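You operate a simulated robot arm through the tools that you are given. There is no shell and no other tool.

You are at the controls of a simulated robot arm. One attempt, no reset.

TASK
Put things in order on the grey table. At the end: the largest ice block stands where the red jam jar stood; two of the ice blocks from the grey table are on the orange coaster; the red jam jar stands on top of the red soda can; whatever was shut is shut again. Leave all else as you found it, and nothing knocked over.

Only the result counts: the job must be done as asked and must still hold three seconds after the hand-in. Knocking over, shifting, dropping, spilling or breaking anything else fails it.

THE ROBOT
A 6-joint arm with a two-finger gripper, fixed in place. Base frame: the origin is at the foot of the arm, x ahead of it, y to its left, z up; the work surface is at about z = 0. Lengths are in cm, angles in degrees, forces in N, time in s.
With the tool pointing down near the work surface it reaches from about 18 to 48 cm from the base axis. Its first joint turns from -66.0 to 66.0 degrees. Payload 1.76 kg.
The TCP is the grasp point between the finger pads, 2.9 cm short of the fingertips. In the tool frame z runs along the fingers and y along their closing line. The gripper opens to 8.2 cm; its body begins 5.8 cm behind the TCP.
Orientation is told as [roll, pitch, yaw] about the base's x, y, z axes, in that order, counted from this pose: with the fingers straight down and closing along the base's y, the tool's x points along the base's -x, its y along +y and its z along -z.

THE INTERFACE
- The arm moves only by the tool drive_tool. Its arguments are lists of equal length, an entry for each row: "dp": the shift along the tool's x, y, z in cm, a list of three; "turn": the turn, a rotation vector about the tool's x, y, z in degrees, a list of three; "fingers": the gripper command, from -1 (fully open) to 1 (shut), values between in proportion. In form: {"dp": [[tx, ty, tz], ...], "turn": [[rx, ry, rz], ...], "fingers": [fingers, ...]}. A call has 1 to 20 rows; each row is the pose to reach, as a shift and turn from the pose commanded when the call began, along the tool's axes at that moment. Rows are played at 5 a second. More than 5 cm and 8.6 degrees between two rows, or a gripper value outside its range, and nothing of the call is played. A pose out of reach is approached as far as the arm can. The call stops where the force on the tool passes 40 N (or 10 N more than at its start, if that is more) or the arm is blocked; 0.2 s more then pass. Each finger travels about 20.35 cm/s and halts on what it meets, pressing with about 34 N; the grip force reading is that of the motor and also rises with nothing between the fingers. The clock runs only during rows and for 0.2 s after the last one: add rows that repeat a pose to give the fingers time. The reply holds the time, the measured pose of the TCP, the force on the tool along the base axes, the opening and the grip force, in the units named above and with some noise, with the torque about the TCP (base axes, N m) and any sound that the robot's microphone picked up, and new pictures: "show" is both (left out), scene, wrist or none.
- Cameras (640 x 400 px; columns grow to the right, rows downward): "scene" is fixed at [6.47, 33.97, 42.17]; the picture's right is [-0.68, -0.73, 0.00], its down [-0.45, 0.42, -0.79] and it looks along [0.58, -0.54, -0.61] (base axes); focal length 214 px, centre (320, 200). "wrist" rides on the gripper at [7.9, 0.4, -9] in the tool frame; the picture's right is [-0.05, 1.00, 0.00], its down [-0.71, -0.04, -0.71] and it looks along [-0.71, -0.04, 0.71] (tool axes); focal length 256 px, centre (320, 200). There is no depth. A picture from a camera that has moved, and an enlarged one, comes with that camera's place and axes in the base frame and with its lens.
- inspect(camera, box): a new picture of the part [left, top, right, bottom] of that camera's present view, enlarged. It takes no simulated time.
- job_done(): hands the job in; it is judged then, once.

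Places have to be worked out from the pictures, the camera data and where the tool is seen. Open the gripper and draw the arm clear of the work before you hand the job in, unless the task says otherwise.

The tools are called after ">>>" by a JSON object that holds its "op" and its "data". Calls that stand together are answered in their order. drive_tool: Moves the arm, as the interface text tells. Its arguments: {"type":"object","properties":{"dp":{"type":"array"},"turn":{"type":"array"},"fingers":{"type":"array"},"show":{"type":"string","enum":["both","scene","wrist","none"]}},"required":["dp","turn","fingers"]} The other tools are called the same way: inspect (camera, box) takes an enlarged picture of a part of a camera's view; job_done () hands the job in.

At the start:

```text
t: 0.0
eef_pos: [24.24, -1.97, 32.72]
tool_rot: [0.0, -0.1, 0.0]
force: [-0.4, 1.0, 0.2]
moment: [0.0, 0.0, -0.01]
grip_width: 8.22
finger_force: 0.1
```

scene: 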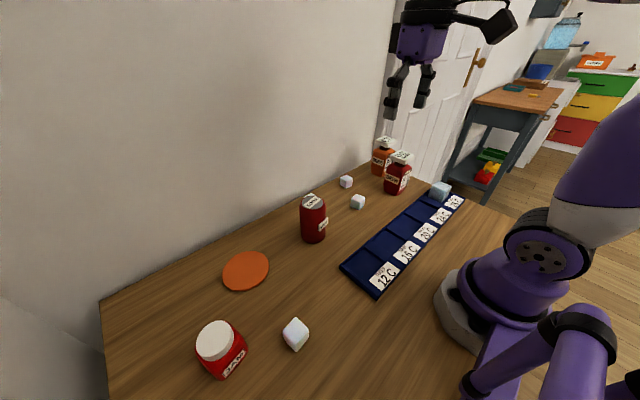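
wrist: 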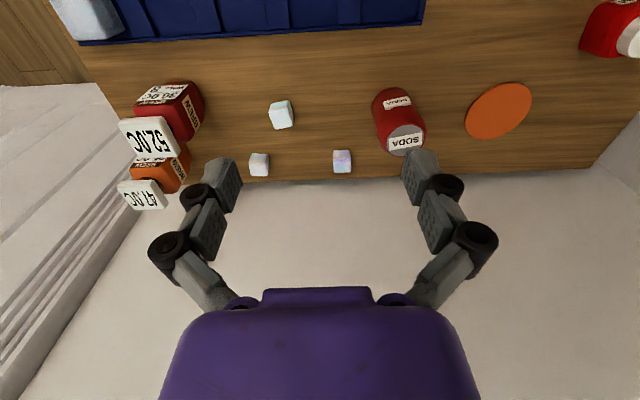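

The scene shows the work table with a red jam jar, an orange coaster, a soda can, ice blocks, a blue tray with temperature labels and two bottles. I'll enlarge parts of both views to identify things before moving.

>>> {"op": "inspect", "data": {"camera": "scene", "box": [280, 120, 480, 300]}}

>>> {"op": "inspect", "data": {"camera": "scene", "box": [160, 230, 360, 400]}}

>>> {"op": "inspect", "data": {"camera": "scene", "box": [440, 0, 640, 200]}}

>>> {"op": "inspect", "data": {"camera": "wrist", "box": [40, 0, 440, 220]}}

>>> {"op": "inspect", "data": {"camera": "wrist", "box": [340, 0, 640, 200]}}

```text
2.22 times, centred on (380, 210) of scene
camera zoom: at [6.47, 33.97, 42.17], right [-0.68, -0.73, 0.0], down [-0.45, 0.42, -0.79], along [0.58, -0.54, -0.61], focal length 477 px, centre (187, 178)
```

zoom: 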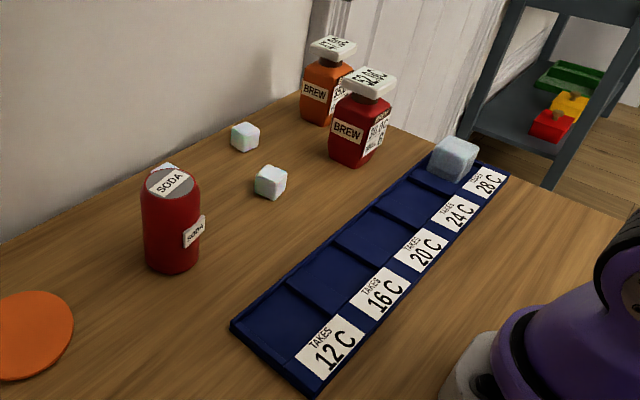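

```text
2.35 times, centred on (260, 315) of scene
camera zoom: at [6.47, 33.97, 42.17], right [-0.68, -0.73, 0.0], down [-0.45, 0.42, -0.79], along [0.58, -0.54, -0.61], focal length 505 px, centre (461, -71)
```

zoom: 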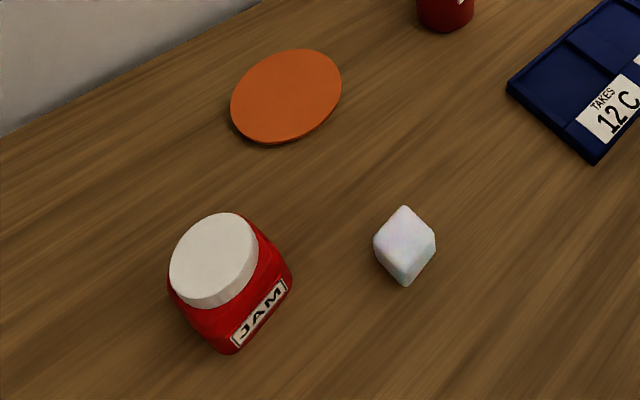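

```text
2.00 times, centred on (540, 100) of scene
camera zoom: at [6.47, 33.97, 42.17], right [-0.68, -0.73, 0.0], down [-0.45, 0.42, -0.79], along [0.58, -0.54, -0.61], focal length 429 px, centre (-120, 400)
```

zoom: 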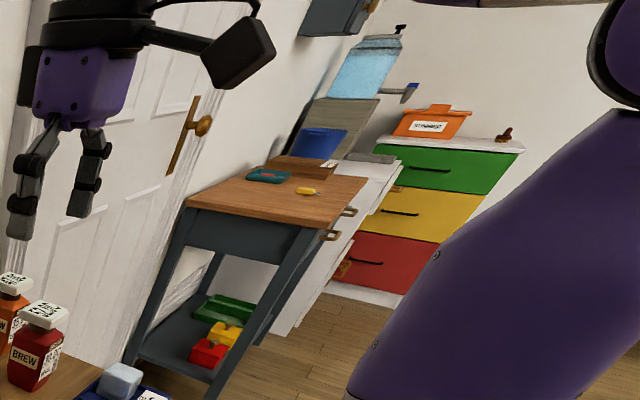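

```text
1.60 times, centred on (240, 110) of wrist
camera zoom: at [16.35, -1.57, 41.6], right [0.05, 1.0, 0.0], down [0.7, -0.04, 0.71], along [0.71, -0.04, -0.71], focal length 410 px, centre (448, 344)
```

zoom: 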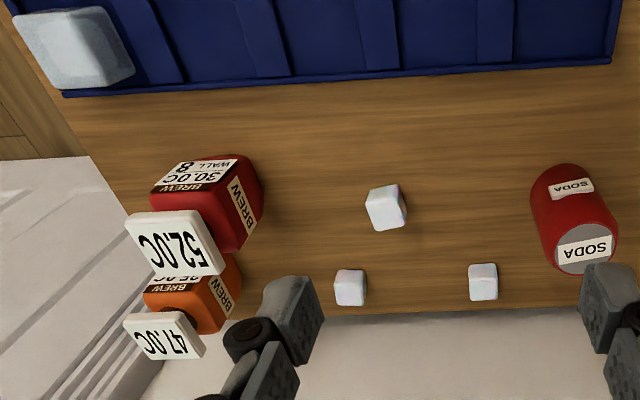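

```text
2.00 times, centred on (490, 100) of wrist
camera zoom: at [16.35, -1.57, 41.6], right [0.05, 1.0, 0.0], down [0.7, -0.04, 0.71], along [0.71, -0.04, -0.71], focal length 512 px, centre (-20, 400)
```

zoom: 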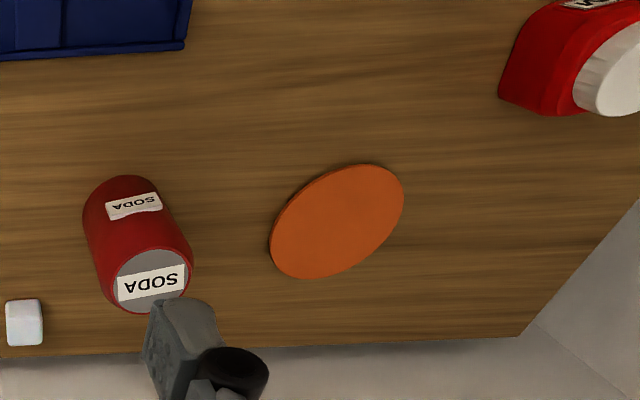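

The largest block seems to be the frosted one at the 28 C end of the tray (about [21,-32]). The jam jar is near [26,37], the coaster near [38,27] and the soda can near [36,9]. I'll move up and over to the left, yawing about 52°, to look at the jar and nearby block from closer.

>>> {"op": "drive_tool", "data": {"dp": [[0.5, 3.5, 0.4], [1, 7, 0.8], [1.5, 10.5, 1.2], [2, 14, 1.6], [2.5, 17.5, 2], [3, 21, 2.4], [3.5, 24.5, 2.8], [4, 28, 3.2], [4, 28, 3.2]], "turn": [[0, 0, -6.5], [0, 0, -13], [0, 0, -19.5], [0, 0, -26], [0, 0, -32.5], [0, 0, -39], [0, 0, -45.5], [0, 0, -52], [0, 0, -52]], "fingers": [-1, -1, -1, -1, -1, -1, -1, -1, -1]}}

```text
t: 2.0
eef_pos: [20.38, 26.1, 29.4]
tool_rot: [-0.1, 0.0, 52.0]
force: [0.2, 0.8, 0.4]
moment: [-0.02, 0.01, 0.0]
grip_width: 8.19
finger_force: 0.0
camera wrist: at [15.22, 20.26, 38.28], right [-0.75, 0.66, 0.0], down [0.46, 0.53, 0.71], along [0.47, 0.53, -0.71], focal length 256 px, centre (320, 200)
```

scene: 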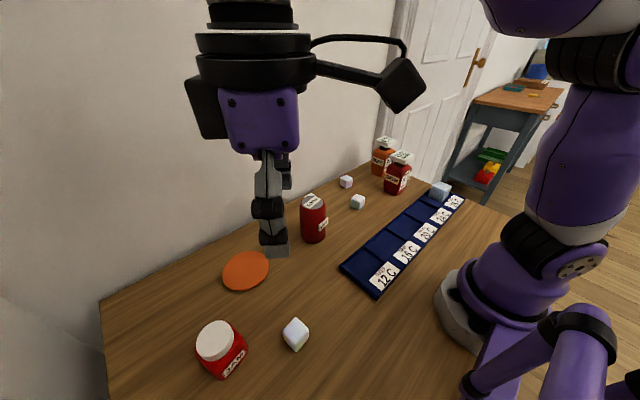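
wrist: 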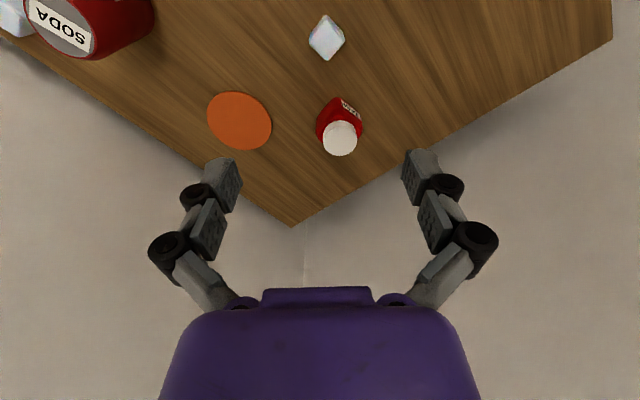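

The wrist view now shows the jar, the coaster and the near block. I'll enlarge these to measure positions and the jar's orientation.

>>> {"op": "inspect", "data": {"camera": "wrist", "box": [280, 0, 400, 180]}}

>>> {"op": "inspect", "data": {"camera": "wrist", "box": [160, 60, 400, 210]}}

>>> {"op": "inspect", "data": {"camera": "scene", "box": [180, 300, 260, 390]}}

>>> {"op": "inspect", "data": {"camera": "scene", "box": [420, 160, 500, 220]}}

```text
2.22 times, centred on (340, 90) of wrist
camera zoom: at [15.22, 20.26, 38.28], right [-0.75, 0.66, 0.0], down [0.46, 0.53, 0.71], along [0.47, 0.53, -0.71], focal length 569 px, centre (276, 444)
```

zoom: 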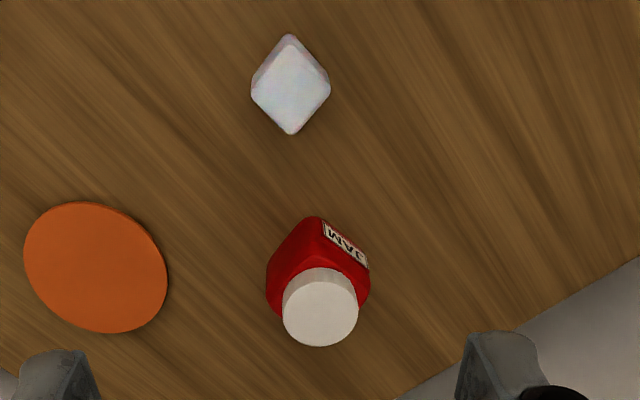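

```text
2.67 times, centred on (280, 135) of wrist
camera zoom: at [15.22, 20.26, 38.28], right [-0.75, 0.66, 0.0], down [0.46, 0.53, 0.71], along [0.47, 0.53, -0.71], focal length 683 px, centre (427, 373)
```

zoom: 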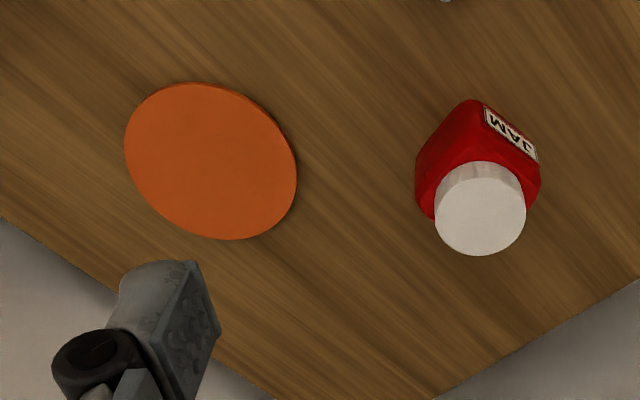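

```text
4.44 times, centred on (220, 345) of scene
camera zoom: at [6.47, 33.97, 42.17], right [-0.68, -0.73, 0.0], down [-0.45, 0.42, -0.79], along [0.58, -0.54, -0.61], focal length 953 px, centre (764, -444)
```

zoom: 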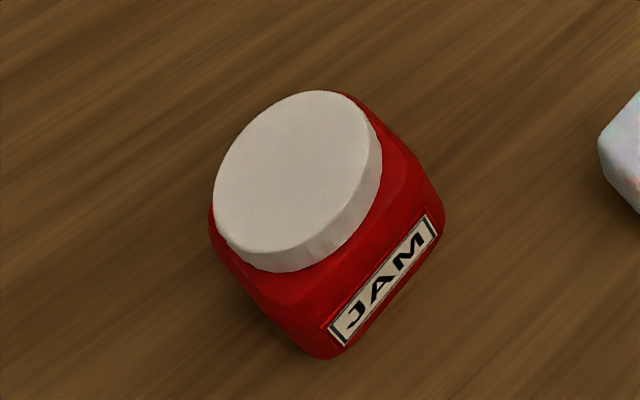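

```text
6.67 times, centred on (460, 190) of scene
camera zoom: at [6.47, 33.97, 42.17], right [-0.68, -0.73, 0.0], down [-0.45, 0.42, -0.79], along [0.58, -0.54, -0.61], focal length 1430 px, centre (-613, 267)
```

zoom: 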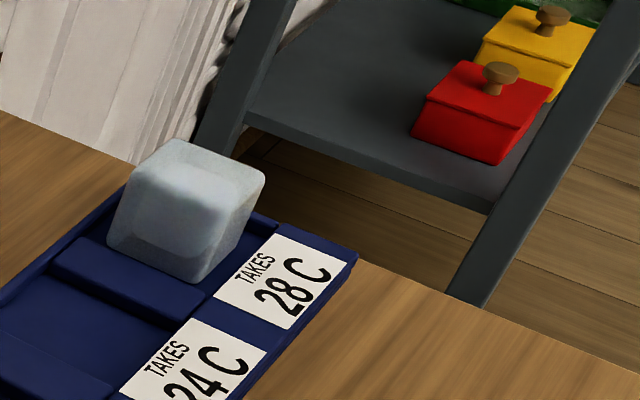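

Triangulating, the jar lid top is at about [26.2, 36.9, 6.5]. The body is about 6 cm square and yawed about 10°. I'll compare the blocks close up to confirm which are ice and which is largest.

>>> {"op": "inspect", "data": {"camera": "scene", "box": [270, 310, 320, 360]}}

>>> {"op": "inspect", "data": {"camera": "scene", "box": [330, 165, 380, 215]}}

>>> {"op": "inspect", "data": {"camera": "scene", "box": [415, 165, 465, 215]}}

>>> {"op": "inspect", "data": {"camera": "scene", "box": [280, 180, 350, 250]}}

>>> {"op": "inspect", "data": {"camera": "scene", "box": [360, 125, 430, 205]}}

```text
8.00 times, centred on (295, 335) of scene
camera zoom: at [6.47, 33.97, 42.17], right [-0.68, -0.73, 0.0], down [-0.45, 0.42, -0.79], along [0.58, -0.54, -0.61], focal length 1716 px, centre (520, -880)
```

zoom: 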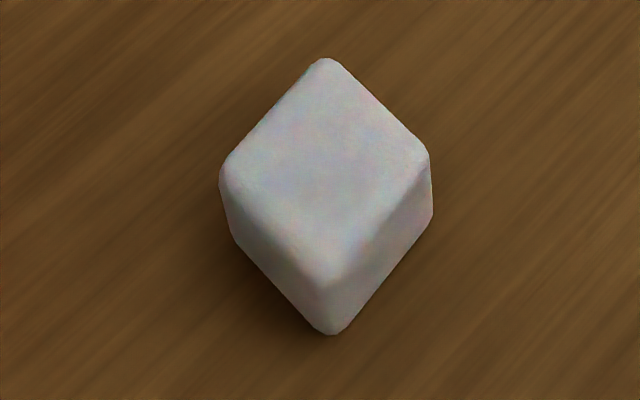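

```text
8.00 times, centred on (355, 190) of scene
camera zoom: at [6.47, 33.97, 42.17], right [-0.68, -0.73, 0.0], down [-0.45, 0.42, -0.79], along [0.58, -0.54, -0.61], focal length 1716 px, centre (40, 280)
```

zoom: 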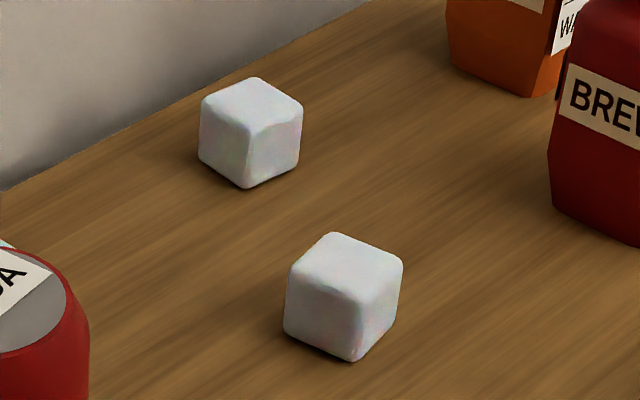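

```text
8.00 times, centred on (440, 190) of scene
camera zoom: at [6.47, 33.97, 42.17], right [-0.68, -0.73, 0.0], down [-0.45, 0.42, -0.79], along [0.58, -0.54, -0.61], focal length 1716 px, centre (-640, 280)
```

zoom: 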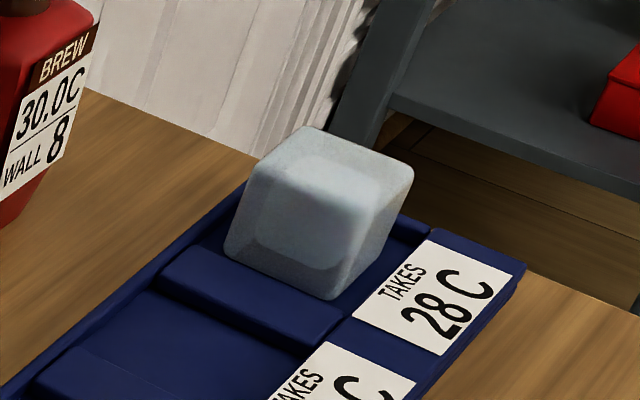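

```text
5.71 times, centred on (315, 215) of scene
camera zoom: at [6.47, 33.97, 42.17], right [-0.68, -0.73, 0.0], down [-0.45, 0.42, -0.79], along [0.58, -0.54, -0.61], focal length 1226 px, centre (349, 114)
```

zoom: 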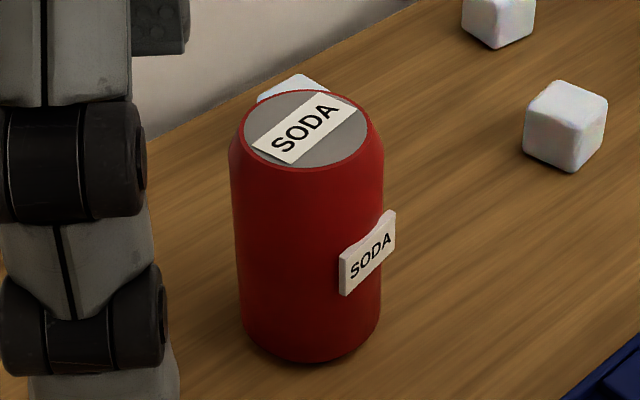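

```text
5.00 times, centred on (395, 165) of scene
camera zoom: at [6.47, 33.97, 42.17], right [-0.68, -0.73, 0.0], down [-0.45, 0.42, -0.79], along [0.58, -0.54, -0.61], focal length 1072 px, centre (-55, 375)
```

zoom: 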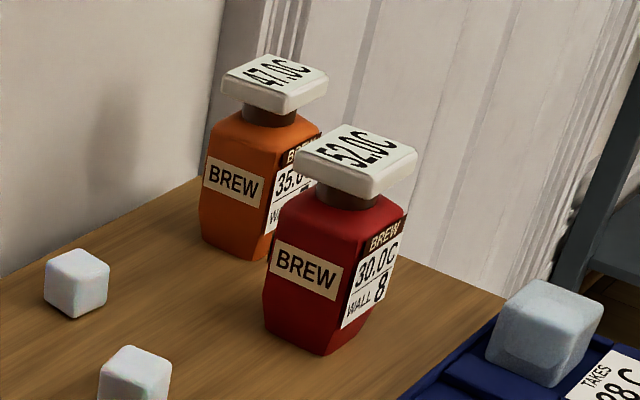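

The tray block (about 5 cm) is clearly larger than the four small ones (about 3 cm). Next I move above the jar, to about [26.2,36.9,13] with yaw 10° to match its faces, and check the alignment with the wrist camera.

>>> {"op": "drive_tool", "data": {"dp": [[-1.73, 0.29, 2.34], [-3.45, 0.59, 4.69], [-5.18, 0.88, 7.03], [-6.91, 1.18, 9.37], [-8.64, 1.47, 11.71], [-10.36, 1.77, 14.06], [-12.09, 2.06, 16.4], [-12.09, 2.06, 16.4]], "turn": [[0, 0, 6], [0, 0, 12], [0, 0, 18], [0, 0, 24], [0, 0, 30], [0, 0, 36], [0, 0, 42], [0, 0, 42]], "fingers": [-1, -1, -1, -1, -1, -1, -1, -1]}}

```text
t: 3.8
eef_pos: [26.1, 36.83, 13.29]
tool_rot: [0.0, -0.1, 9.9]
force: [-0.6, 0.3, -0.2]
moment: [0.01, 0.0, 0.03]
grip_width: 8.2
finger_force: 0.0
camera wrist: at [18.24, 35.88, 22.09], right [-0.12, 0.99, 0.0], down [0.7, 0.08, 0.71], along [0.7, 0.08, -0.71], focal length 256 px, centre (320, 200)
```

scene: 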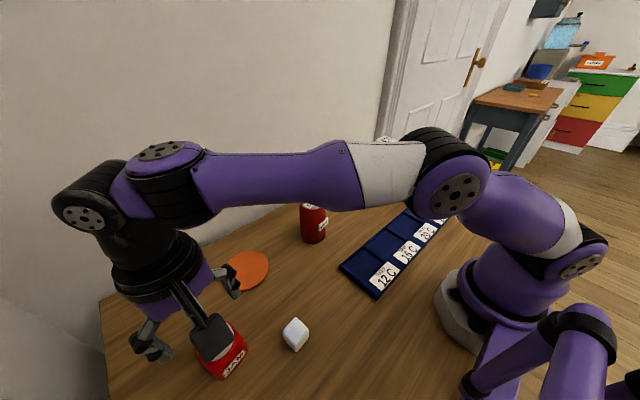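
wrist: 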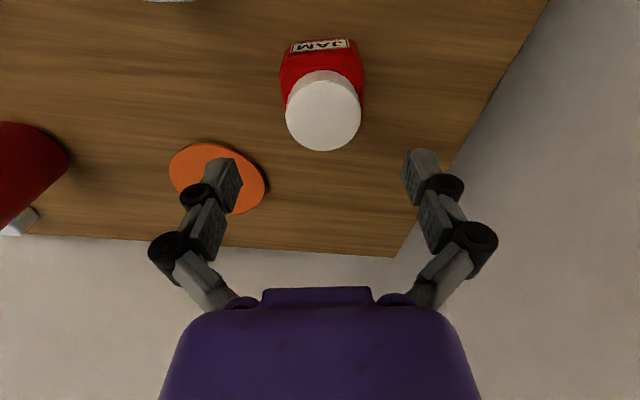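

I'm above the jar; its label faces the arm and it looks well aligned with the fingers. I'll zoom in to measure the centre and the yaw precisely.

>>> {"op": "inspect", "data": {"camera": "wrist", "box": [260, 20, 390, 160]}}

>>> {"op": "inspect", "data": {"camera": "scene", "box": [120, 270, 280, 390]}}

```text
2.86 times, centred on (325, 90) of wrist
camera zoom: at [18.24, 35.88, 22.09], right [-0.12, 0.99, 0.0], down [0.7, 0.08, 0.71], along [0.7, 0.08, -0.71], focal length 731 px, centre (306, 514)
```

zoom: 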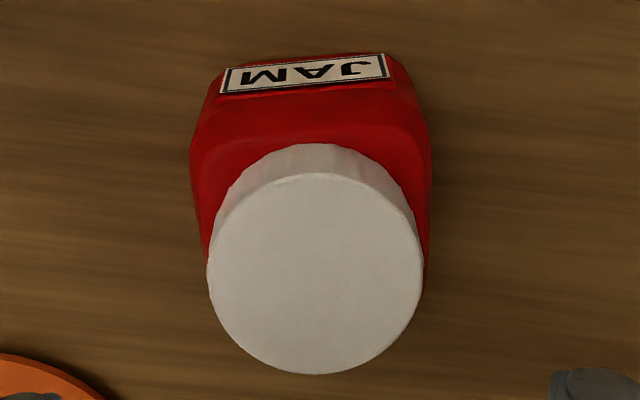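

```text
3.33 times, centred on (200, 330) of scene
camera zoom: at [6.47, 33.97, 42.17], right [-0.68, -0.73, 0.0], down [-0.45, 0.42, -0.79], along [0.58, -0.54, -0.61], focal length 715 px, centre (720, -233)
```

zoom: 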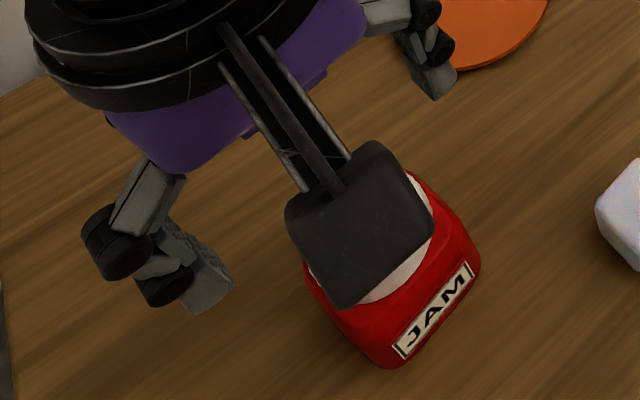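

The jar centre is about [26.05,36.93] with yaw about 11°. I descend with open fingers around the body to TCP z of about 3.4, not closing yet.

>>> {"op": "drive_tool", "data": {"dp": [[0, 0.1, 2], [0, 0.1, 4], [0, 0.1, 6], [0, 0.1, 7.5], [0, 0.1, 8.5], [0, 0.1, 9.2], [0, 0.1, 9.7], [0, 0.1, 9.7]], "turn": [[0, 0, -1], [0, 0, -1], [0, 0, -1], [0, 0, -1], [0, 0, -1], [0, 0, -1], [0, 0, -1], [0, 0, -1]], "fingers": [-1, -1, -1, -1, -1, -1, -1, -1]}}

```text
t: 5.6
eef_pos: [25.98, 36.92, 3.4]
tool_rot: [0.0, 0.0, 11.0]
force: [-0.2, 0.7, 0.0]
moment: [0.02, 0.04, 0.03]
grip_width: 8.21
finger_force: 0.1
camera wrist: at [18.28, 35.81, 12.28], right [-0.14, 0.99, 0.0], down [0.7, 0.1, 0.71], along [0.7, 0.1, -0.71], focal length 256 px, centre (320, 200)
```

scene: 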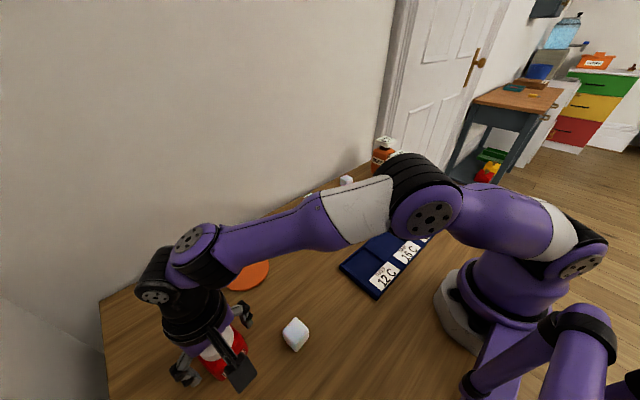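
wrist: 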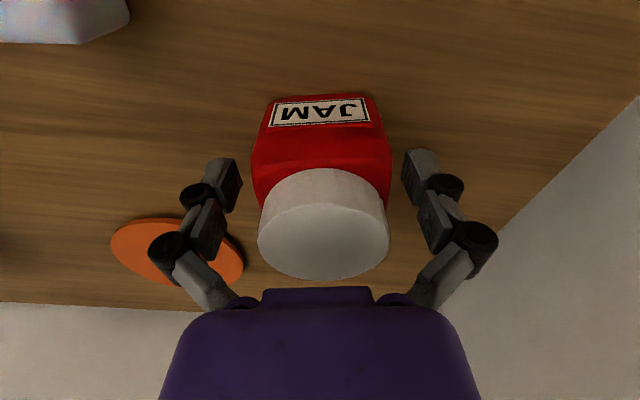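

The fingers straddle the jar body evenly with a clear gap each side. I close gradually to the body (about 5.9 cm) and hold.

>>> {"op": "drive_tool", "data": {"dp": [[0, 0, 0], [0, 0, 0], [0, 0, 0], [0, 0, 0], [0, 0, 0]], "turn": [[0, 0, 0], [0, 0, 0], [0, 0, 0], [0, 0, 0], [0, 0, 0]], "fingers": [-0.7, -0.5, -0.3, -0.1, 0]}}

```text
t: 6.8
eef_pos: [26.13, 36.93, 3.51]
tool_rot: [-0.1, -0.2, 11.0]
force: [-1.6, 1.7, 4.2]
moment: [-0.08, 0.01, 0.0]
grip_width: 5.76
finger_force: 34.1
camera wrist: at [18.29, 35.82, 12.32], right [-0.14, 0.99, 0.0], down [0.7, 0.1, 0.71], along [0.7, 0.1, -0.71], focal length 256 px, centre (320, 200)
```

scene: 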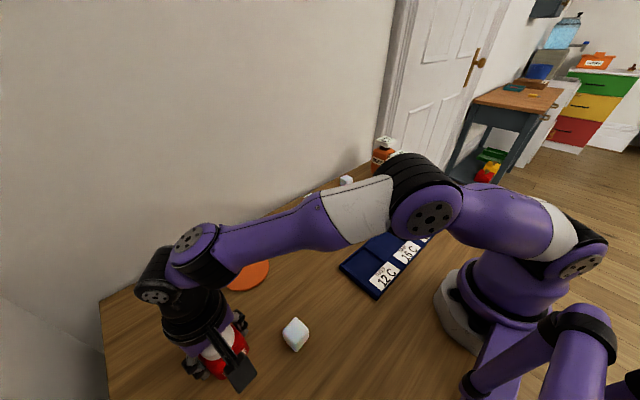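
wrist: 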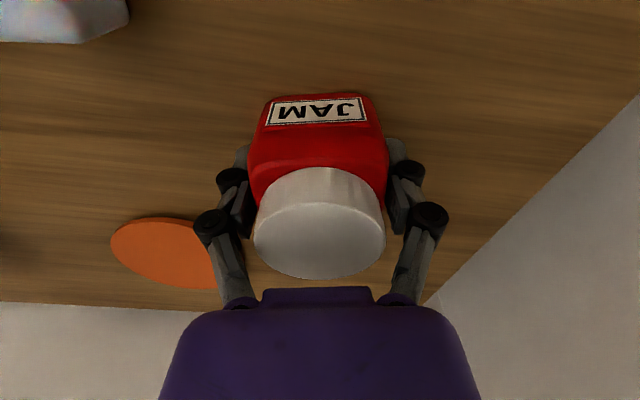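

The grip is firm (5.76 cm wide, 34 N). I lift 2 cm and check that the whole jar comes up, lid included.

>>> {"op": "drive_tool", "data": {"dp": [[0, 0, -0.5], [0, 0, -1.2], [0, 0, -2], [0, 0, -3], [0, 0, -3]], "turn": [[0, 0, 0], [0, 0, 0], [0, 0, 0], [0, 0, 0], [0, 0, 0]], "fingers": [0, 0, 0, 0, 0]}}

```text
t: 8.0
eef_pos: [26.01, 36.7, 6.37]
tool_rot: [0.0, -0.1, 11.0]
force: [-0.8, 0.1, -1.9]
moment: [0.04, 0.01, 0.0]
grip_width: 5.76
finger_force: 34.3
camera wrist: at [18.3, 35.73, 15.23], right [-0.14, 0.99, 0.0], down [0.7, 0.1, 0.71], along [0.7, 0.1, -0.71], focal length 256 px, centre (320, 200)
```

scene: 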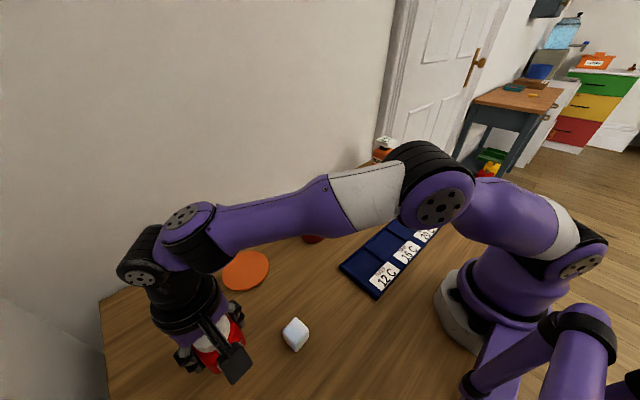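
wrist: 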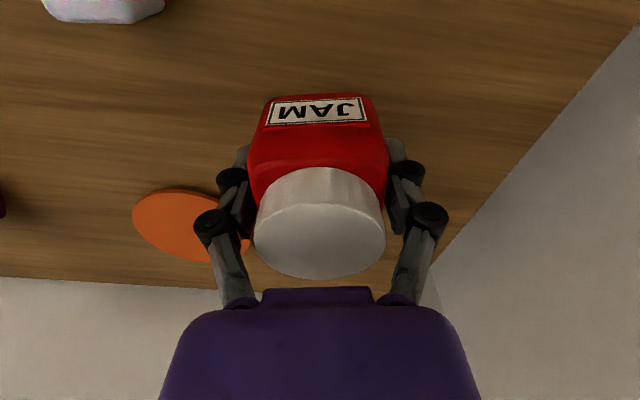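

The jar came up cleanly. I carry it inward and up along a safe path to about [28,22.7,21] and stop there to re-measure the can top.

>>> {"op": "drive_tool", "data": {"dp": [[0.37, -0.45, -1.8], [0.75, -0.9, -3.6], [1.47, -1.99, -5.6], [2.19, -3.07, -7.6], [2.52, -4.79, -9.1], [2.85, -6.5, -10.6], [2.45, -8.37, -12.1], [2.05, -10.23, -13.6], [1.43, -12.28, -14.1], [0.81, -14.34, -14.6], [0.81, -14.34, -14.6]], "turn": [[0, 0, 0], [0, 0, 0], [0, 0, 0], [0, 0, 0], [0, 0, 0], [0, 0, 0], [0, 0, 0], [0, 0, 0], [0, 0, 0], [0, 0, 0], [0, 0, 0]], "fingers": [0, 0, 0, 0, 0, 0, 0, 0, 0, 0, 0]}}

```text
t: 10.4
eef_pos: [27.94, 22.41, 20.98]
tool_rot: [0.0, -0.1, 10.9]
force: [-0.2, -0.3, -2.7]
moment: [-0.02, 0.01, 0.01]
grip_width: 5.75
finger_force: 33.6
camera wrist: at [20.12, 21.39, 29.97], right [-0.14, 0.99, 0.0], down [0.7, 0.1, 0.71], along [0.7, 0.1, -0.71], focal length 256 px, centre (320, 200)
```

scene: 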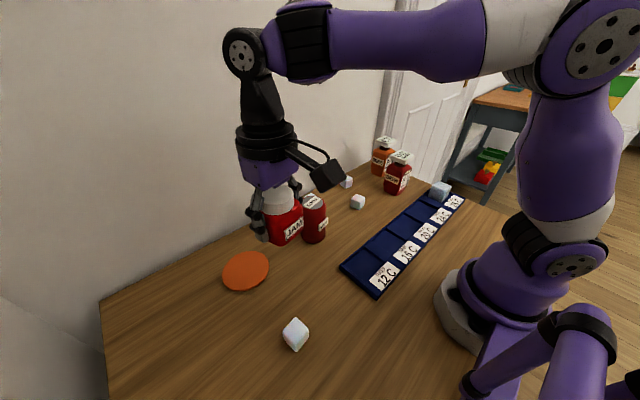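
wrist: 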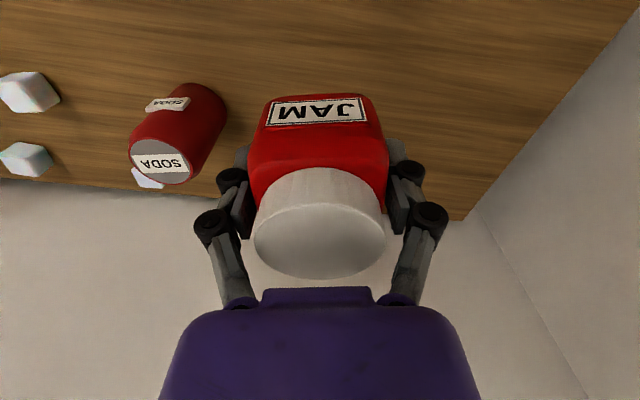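

The can's top is visible in the wrist view. I'll zoom in on it to refine its position and height.

>>> {"op": "inspect", "data": {"camera": "wrist", "box": [100, 60, 260, 200]}}

>>> {"op": "inspect", "data": {"camera": "wrist", "box": [0, 50, 100, 200]}}

>>> {"op": "inspect", "data": {"camera": "scene", "box": [240, 160, 360, 260]}}

```text
2.86 times, centred on (180, 130) of wrist
camera zoom: at [20.12, 21.39, 29.97], right [-0.14, 0.99, 0.0], down [0.7, 0.1, 0.71], along [0.7, 0.1, -0.71], focal length 731 px, centre (720, 400)
```

zoom: 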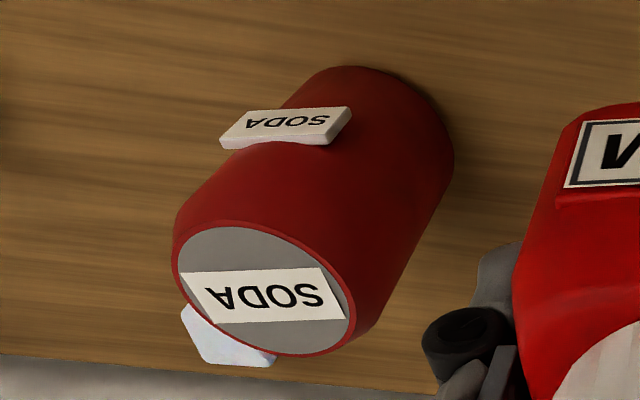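

```text
2.67 times, centred on (50, 125) of wrist
camera zoom: at [20.12, 21.39, 29.97], right [-0.14, 0.99, 0.0], down [0.7, 0.1, 0.71], along [0.7, 0.1, -0.71], focal length 683 px, centre (1040, 400)
```

zoom: 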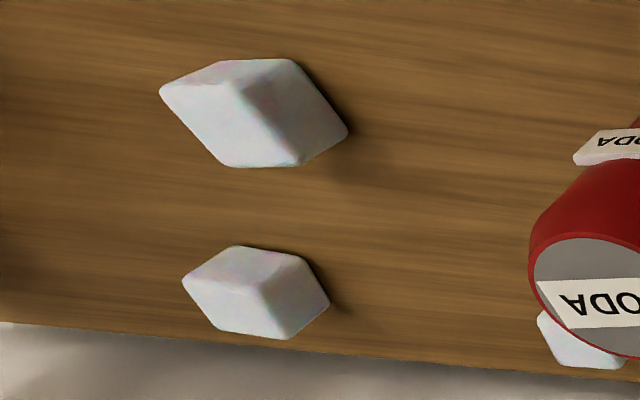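

```text
4.00 times, centred on (300, 210) of scene
camera zoom: at [6.47, 33.97, 42.17], right [-0.68, -0.73, 0.0], down [-0.45, 0.42, -0.79], along [0.58, -0.54, -0.61], focal length 858 px, centre (400, 160)
```

zoom: 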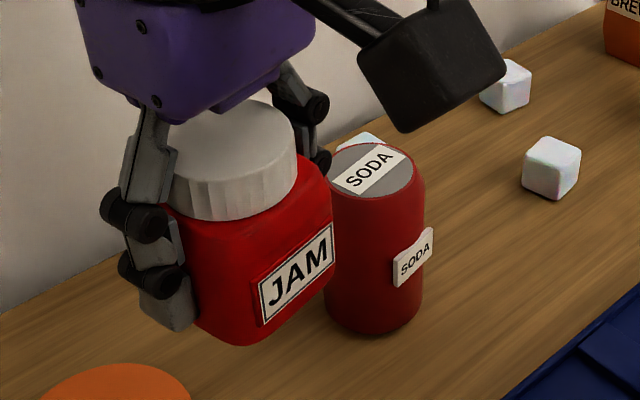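

Two wrist views agree that the can top centre is about [36.0, 8.95] at z of about 11.1. I'm moving the jar over it at height, TCP about z=18 (jar bottom about 14.5).

>>> {"op": "drive_tool", "data": {"dp": [[-0.89, -2.47, 0], [-1.77, -4.95, 0], [-2.66, -7.42, 0], [-3.54, -9.89, 0], [-4.43, -12.36, 0.5], [-5.0, -13.9, 1.2], [-5.32, -14.84, 2], [-5.32, -14.84, 3], [-5.32, -14.84, 3]], "turn": [[0, 0, 0], [0, 0, 0], [0, 0, 0], [0, 0, 0], [0, 0, 0], [0, 0, 0], [0, 0, 0], [0, 0, 0], [0, 0, 0]], "fingers": [0, 0, 0, 0, 0, 0, 0, 0, 0]}}

```text
t: 12.4
eef_pos: [36.14, 9.07, 18.23]
tool_rot: [0.0, -0.2, 11.0]
force: [0.0, -0.2, -2.1]
moment: [-0.01, 0.02, 0.02]
grip_width: 5.76
finger_force: 33.8
camera wrist: at [28.4, 7.92, 27.01], right [-0.14, 0.99, 0.0], down [0.7, 0.1, 0.71], along [0.7, 0.1, -0.71], focal length 256 px, centre (320, 200)
```

scene: 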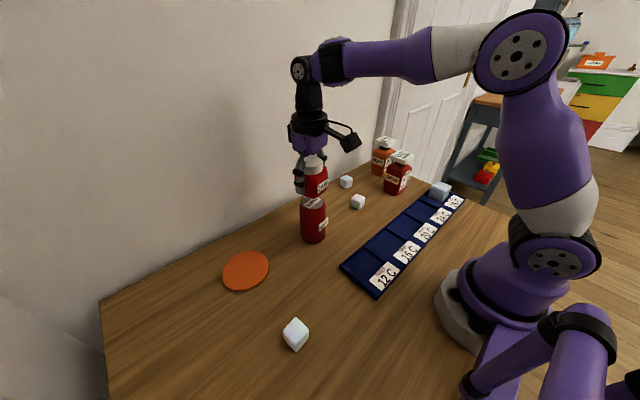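
wrist: 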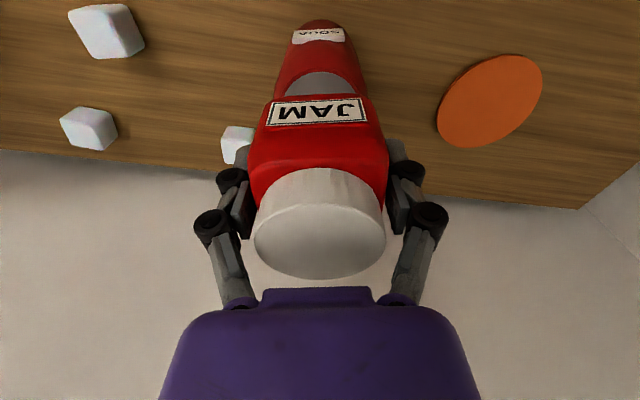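

The jar is above the can. I'll zoom both views to check the alignment before lowering.

>>> {"op": "inspect", "data": {"camera": "wrist", "box": [240, 0, 400, 140]}}

>>> {"op": "inspect", "data": {"camera": "scene", "box": [260, 140, 360, 250]}}

```text
2.86 times, centred on (320, 70) of wrist
camera zoom: at [28.4, 7.92, 27.01], right [-0.14, 0.99, 0.0], down [0.7, 0.1, 0.71], along [0.7, 0.1, -0.71], focal length 731 px, centre (320, 571)
```

zoom: 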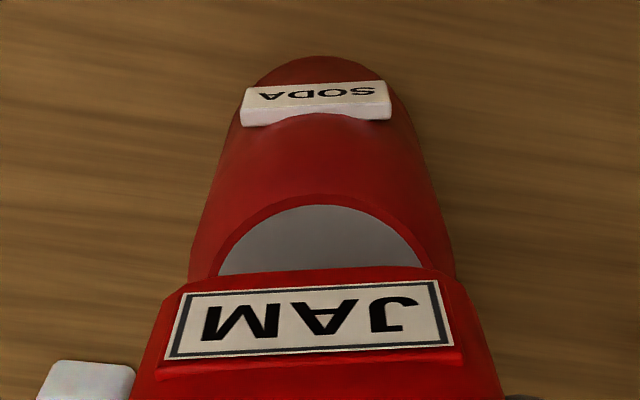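

```text
3.64 times, centred on (310, 195) of scene
camera zoom: at [6.47, 33.97, 42.17], right [-0.68, -0.73, 0.0], down [-0.45, 0.42, -0.79], along [0.58, -0.54, -0.61], focal length 780 px, centre (356, 218)
```

zoom: 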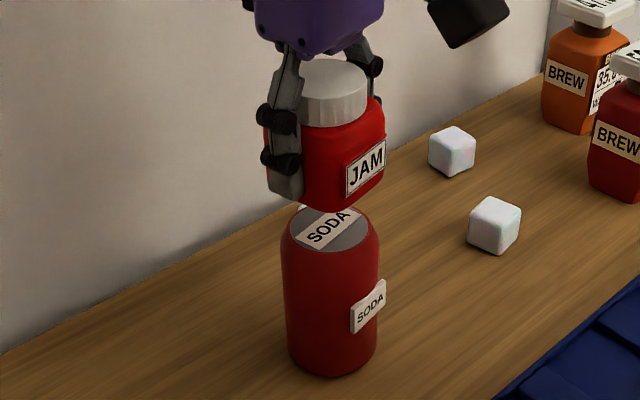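

Alignment is good to within a few millimetres (the can top has a radius of about 2.6, centred near [36.0,9.0]). I shift 0.15 cm back and lower to just above the can top.

>>> {"op": "drive_tool", "data": {"dp": [[0.15, 0, 0.8], [0.15, 0, 1.5], [0.15, 0, 2.1], [0.15, 0, 2.6], [0.15, 0, 2.6]], "turn": [[0, 0, 0], [0, 0, 0], [0, 0, 0], [0, 0, 0], [0, 0, 0]], "fingers": [0, 0, 0, 0, 0]}}

>>> {"op": "inspect", "data": {"camera": "scene", "box": [270, 150, 350, 230]}}

```text
t: 13.6
eef_pos: [35.83, 9.07, 15.49]
tool_rot: [0.1, -0.1, 11.1]
force: [0.2, 0.2, -2.1]
moment: [0.0, 0.01, -0.01]
grip_width: 5.75
finger_force: 34.0
camera wrist: at [28.03, 7.98, 24.3], right [-0.14, 0.99, 0.0], down [0.7, 0.1, 0.71], along [0.7, 0.1, -0.71], focal length 256 px, centre (320, 200)
```

scene: 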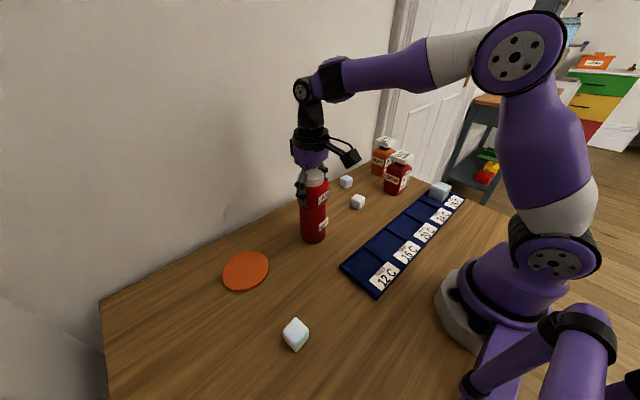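
wrist: 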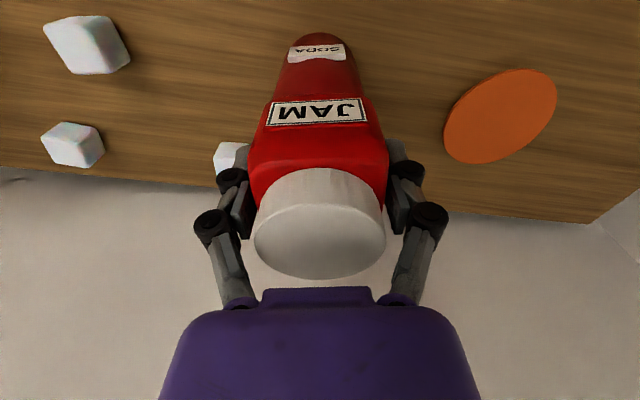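

```text
5.00 times, centred on (310, 190) of scene
camera zoom: at [6.47, 33.97, 42.17], right [-0.68, -0.73, 0.0], down [-0.45, 0.42, -0.79], along [0.58, -0.54, -0.61], focal length 1072 px, centre (370, 250)
```

zoom: 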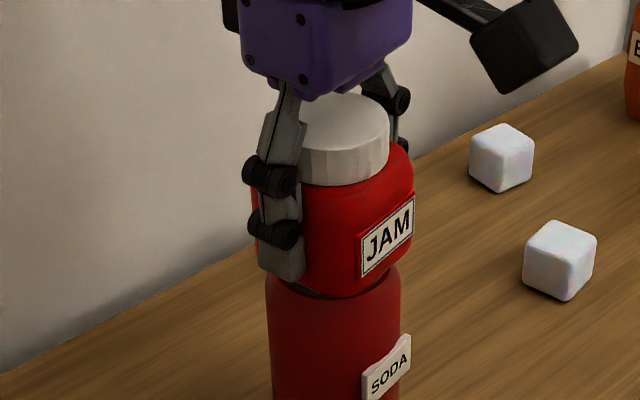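

The jar is just above the can and aligned in both views. I lower in fine steps, watching the force for contact.

>>> {"op": "drive_tool", "data": {"dp": [[-0.1, -0.08, 0.15], [-0.1, -0.08, 0.3], [-0.1, -0.08, 0.4], [-0.1, -0.08, 0.4]], "turn": [[0, 0, 0], [0, 0, 0], [0, 0, 0], [0, 0, 0]], "fingers": [0, 0, 0, 0], "show": "wrist"}}

>>> {"op": "inspect", "data": {"camera": "scene", "box": [285, 180, 345, 230]}}

```text
t: 14.6
eef_pos: [36.03, 9.07, 14.89]
tool_rot: [0.0, -0.1, 11.1]
force: [-0.4, 0.0, -2.5]
moment: [-0.01, -0.01, -0.03]
grip_width: 5.75
finger_force: 33.6
camera wrist: at [28.29, 7.94, 23.8], right [-0.14, 0.99, 0.0], down [0.7, 0.1, 0.71], along [0.7, 0.1, -0.71], focal length 256 px, centre (320, 200)
```

wrist: 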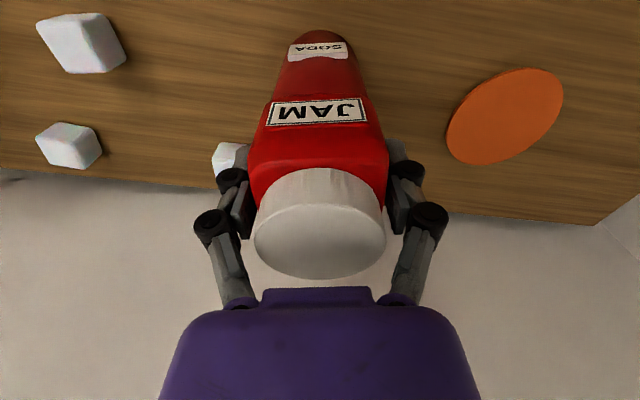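

```text
8.00 times, centred on (315, 205) of scene
camera zoom: at [6.47, 33.97, 42.17], right [-0.68, -0.73, 0.0], down [-0.45, 0.42, -0.79], along [0.58, -0.54, -0.61], focal length 1716 px, centre (360, 160)
```

zoom: 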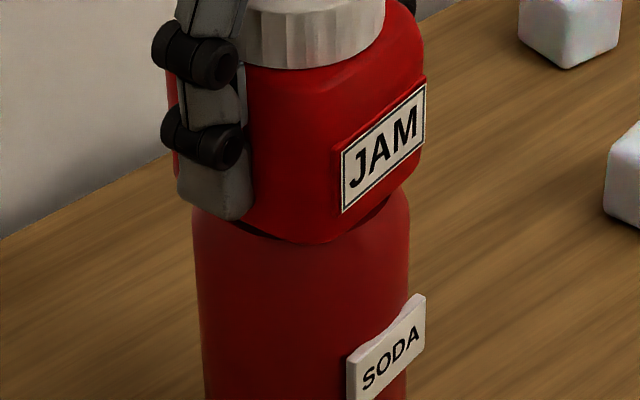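

No contact yet (force z still about -2.5 N, jar bottom about 11.35). I continue down by 0.2.

>>> {"op": "drive_tool", "data": {"dp": [[0.1, 0, 0.1], [0.1, 0, 0.2], [0.1, 0, 0.2]], "turn": [[0, 0, 0], [0, 0, 0], [0, 0, 0]], "fingers": [0, 0, 0], "show": "none"}}

>>> {"op": "inspect", "data": {"camera": "scene", "box": [285, 180, 345, 230]}}

```text
t: 15.4
eef_pos: [35.95, 9.02, 14.78]
tool_rot: [0.0, -0.2, 11.1]
force: [0.4, 0.8, -2.7]
moment: [0.0, 0.01, -0.01]
grip_width: 5.76
finger_force: 34.3
```

```text
8.00 times, centred on (315, 205) of scene
camera zoom: at [6.47, 33.97, 42.17], right [-0.68, -0.73, 0.0], down [-0.45, 0.42, -0.79], along [0.58, -0.54, -0.61], focal length 1716 px, centre (360, 160)
```

zoom: 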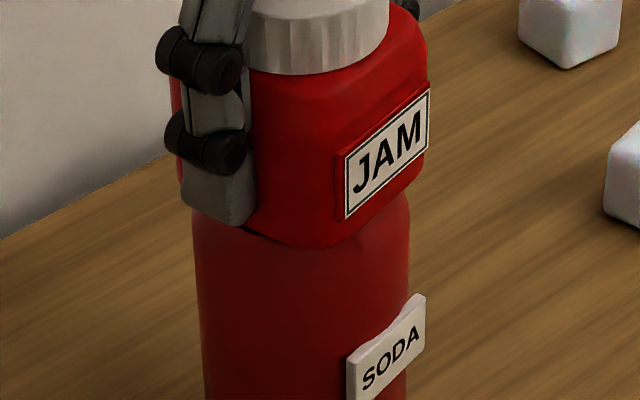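

The gap is almost closed, still without contact force. Another 0.15 down.

>>> {"op": "drive_tool", "data": {"dp": [[0, 0, 0.08], [0, 0, 0.15], [0, 0, 0.15]], "turn": [[0, 0, 0], [0, 0, 0], [0, 0, 0]], "fingers": [0, 0, 0], "show": "none"}}

>>> {"op": "inspect", "data": {"camera": "scene", "box": [285, 180, 345, 230]}}

```text
t: 16.2
eef_pos: [35.96, 8.95, 14.81]
tool_rot: [0.0, -0.2, 11.0]
force: [0.5, 0.4, -2.2]
moment: [0.01, -0.02, 0.01]
grip_width: 5.75
finger_force: 34.4
```

```text
8.00 times, centred on (315, 205) of scene
camera zoom: at [6.47, 33.97, 42.17], right [-0.68, -0.73, 0.0], down [-0.45, 0.42, -0.79], along [0.58, -0.54, -0.61], focal length 1716 px, centre (360, 160)
```

zoom: 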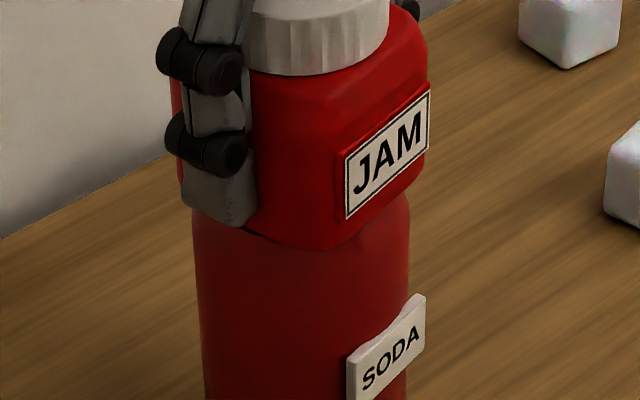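

The view barely changed, so that step may have been absorbed by the arm's backlash. I go another 0.15 down and read the camera pose.

>>> {"op": "drive_tool", "data": {"dp": [[0, 0, 0.08], [0, 0, 0.15], [0, 0, 0.15], [0, 0, 0.15]], "turn": [[0, 0, 0], [0, 0, 0], [0, 0, 0], [0, 0, 0]], "fingers": [0, 0, 0, 0], "show": "wrist"}}

>>> {"op": "inspect", "data": {"camera": "scene", "box": [285, 180, 345, 230]}}

```text
t: 17.2
eef_pos: [36.14, 8.84, 14.64]
tool_rot: [-0.1, -0.1, 11.1]
force: [-2.0, 0.4, 18.3]
moment: [0.01, 0.26, -0.02]
grip_width: 5.73
finger_force: 34.2
camera wrist: at [28.24, 7.91, 23.44], right [-0.14, 0.99, 0.0], down [0.7, 0.1, 0.71], along [0.7, 0.1, -0.7], focal length 256 px, centre (320, 200)
```

wrist: 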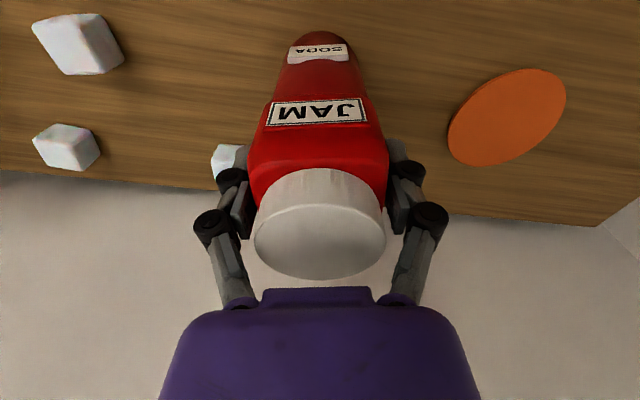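

```text
8.00 times, centred on (315, 205) of scene
camera zoom: at [6.46, 33.97, 42.18], right [-0.68, -0.73, 0.0], down [-0.45, 0.42, -0.79], along [0.58, -0.54, -0.61], focal length 1716 px, centre (360, 160)
```

zoom: 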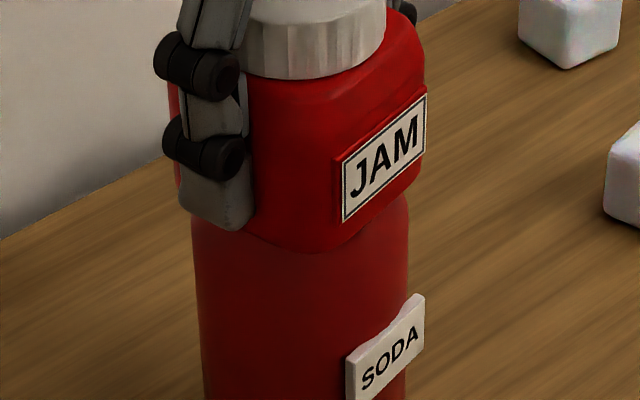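

Contact: 18 N upward, so the jar is resting on the can. I back off 0.1 cm to relieve pressure before opening.

>>> {"op": "drive_tool", "data": {"dp": [[0, 0, -0.1], [0, 0, -0.1]], "turn": [[0, 0, 0], [0, 0, 0]], "fingers": [0, 0], "show": "wrist"}}

```text
t: 17.8
eef_pos: [35.99, 8.81, 14.57]
tool_rot: [-0.1, -0.1, 11.1]
force: [2.7, 0.4, 5.8]
moment: [0.11, -0.29, 0.0]
grip_width: 5.72
finger_force: 33.5
camera wrist: at [28.16, 7.87, 23.49], right [-0.14, 0.99, 0.0], down [0.7, 0.1, 0.71], along [0.7, 0.1, -0.71], focal length 256 px, centre (320, 200)
```

wrist: 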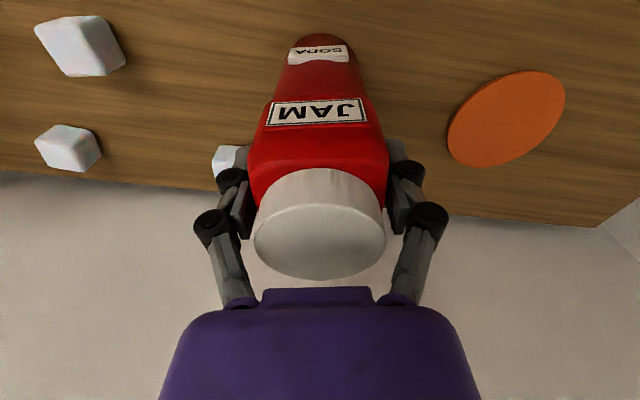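

Light contact remains (about 6 N). Now I open the fingers gently and symmetrically.

>>> {"op": "drive_tool", "data": {"dp": [[0, 0, 0], [0, 0, 0], [0, 0, 0], [0, 0, 0], [0, 0, 0], [0, 0, 0]], "turn": [[0, 0, 0], [0, 0, 0], [0, 0, 0], [0, 0, 0], [0, 0, 0], [0, 0, 0]], "fingers": [-0.3, -0.45, -0.6, -0.8, -1, -1]}}

>>> {"op": "inspect", "data": {"camera": "scene", "box": [270, 150, 350, 250]}}

```text
t: 19.2
eef_pos: [35.97, 8.91, 14.58]
tool_rot: [-0.1, -0.1, 11.0]
force: [0.3, 0.6, -0.1]
moment: [-0.03, -0.01, 0.02]
grip_width: 8.19
finger_force: 0.1
camera wrist: at [28.16, 7.87, 23.51], right [-0.14, 0.99, 0.0], down [0.7, 0.1, 0.71], along [0.7, 0.1, -0.71], focal length 256 px, centre (320, 200)
```

scene: 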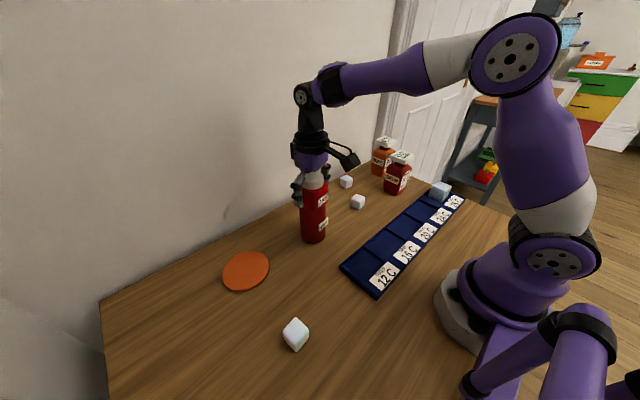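
wrist: 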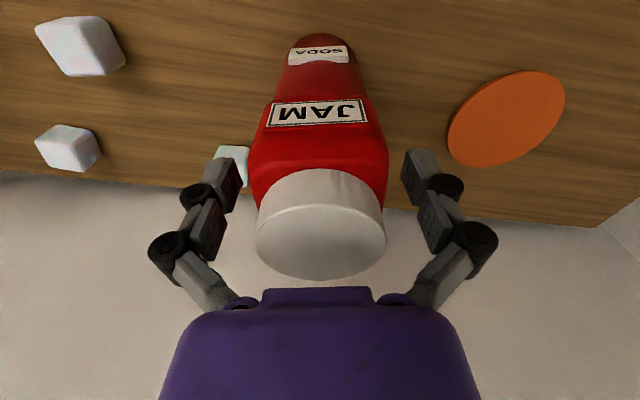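

```text
4.00 times, centred on (310, 200) of scene
camera zoom: at [6.47, 33.97, 42.17], right [-0.68, -0.73, 0.0], down [-0.45, 0.42, -0.79], along [0.58, -0.54, -0.61], focal length 858 px, centre (360, 200)
```

zoom: 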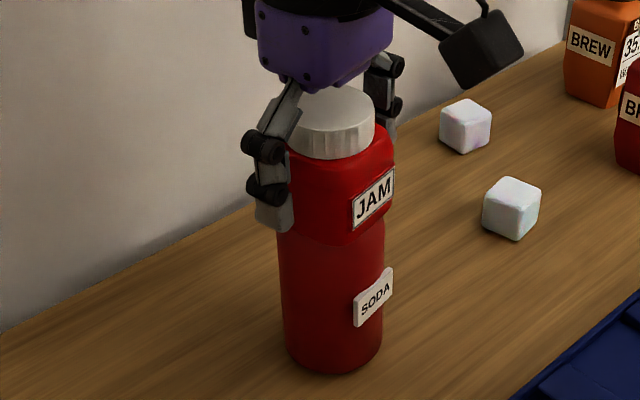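

The jar stands squarely on the can and the fingers are clear. I raise the gripper straight up above the jar.

>>> {"op": "drive_tool", "data": {"dp": [[0, 0, -0.7], [0, 0, -1.8], [0, 0, -3.5], [0, 0, -6], [0, 0, -9], [0, 0, -10]], "turn": [[0, 0, 0], [0, 0, 0], [0, 0, 0], [0, 0, 0], [0, 0, 0], [0, 0, 0]], "fingers": [-1, -1, -1, -1, -1, -1]}}

```text
t: 20.6
eef_pos: [35.84, 8.93, 24.81]
tool_rot: [0.0, -0.1, 10.9]
force: [-0.5, -0.5, 0.6]
moment: [0.02, -0.03, 0.01]
grip_width: 8.18
finger_force: 0.0
camera wrist: at [28.04, 8.01, 33.7], right [-0.14, 0.99, 0.0], down [0.7, 0.1, 0.71], along [0.7, 0.1, -0.71], focal length 256 px, centre (320, 200)
```

scene: 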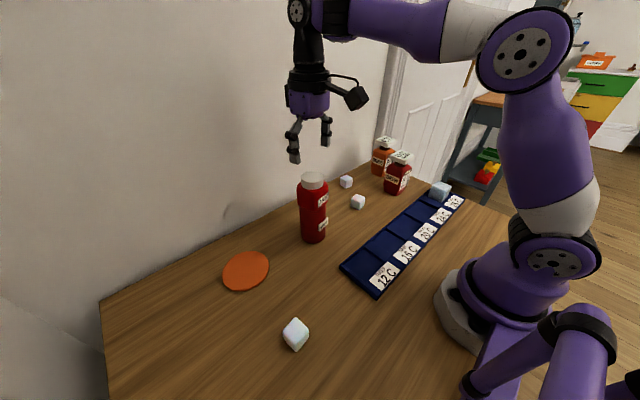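
wrist: 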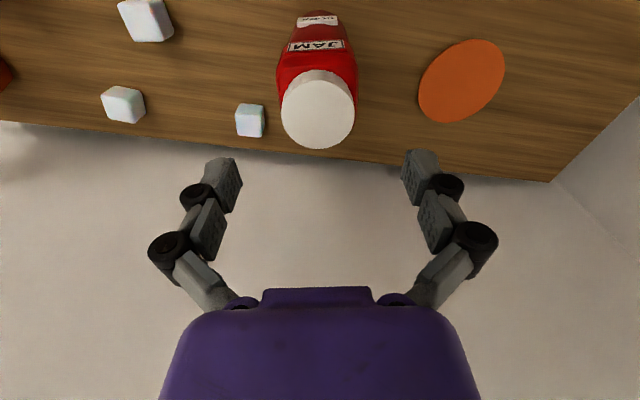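

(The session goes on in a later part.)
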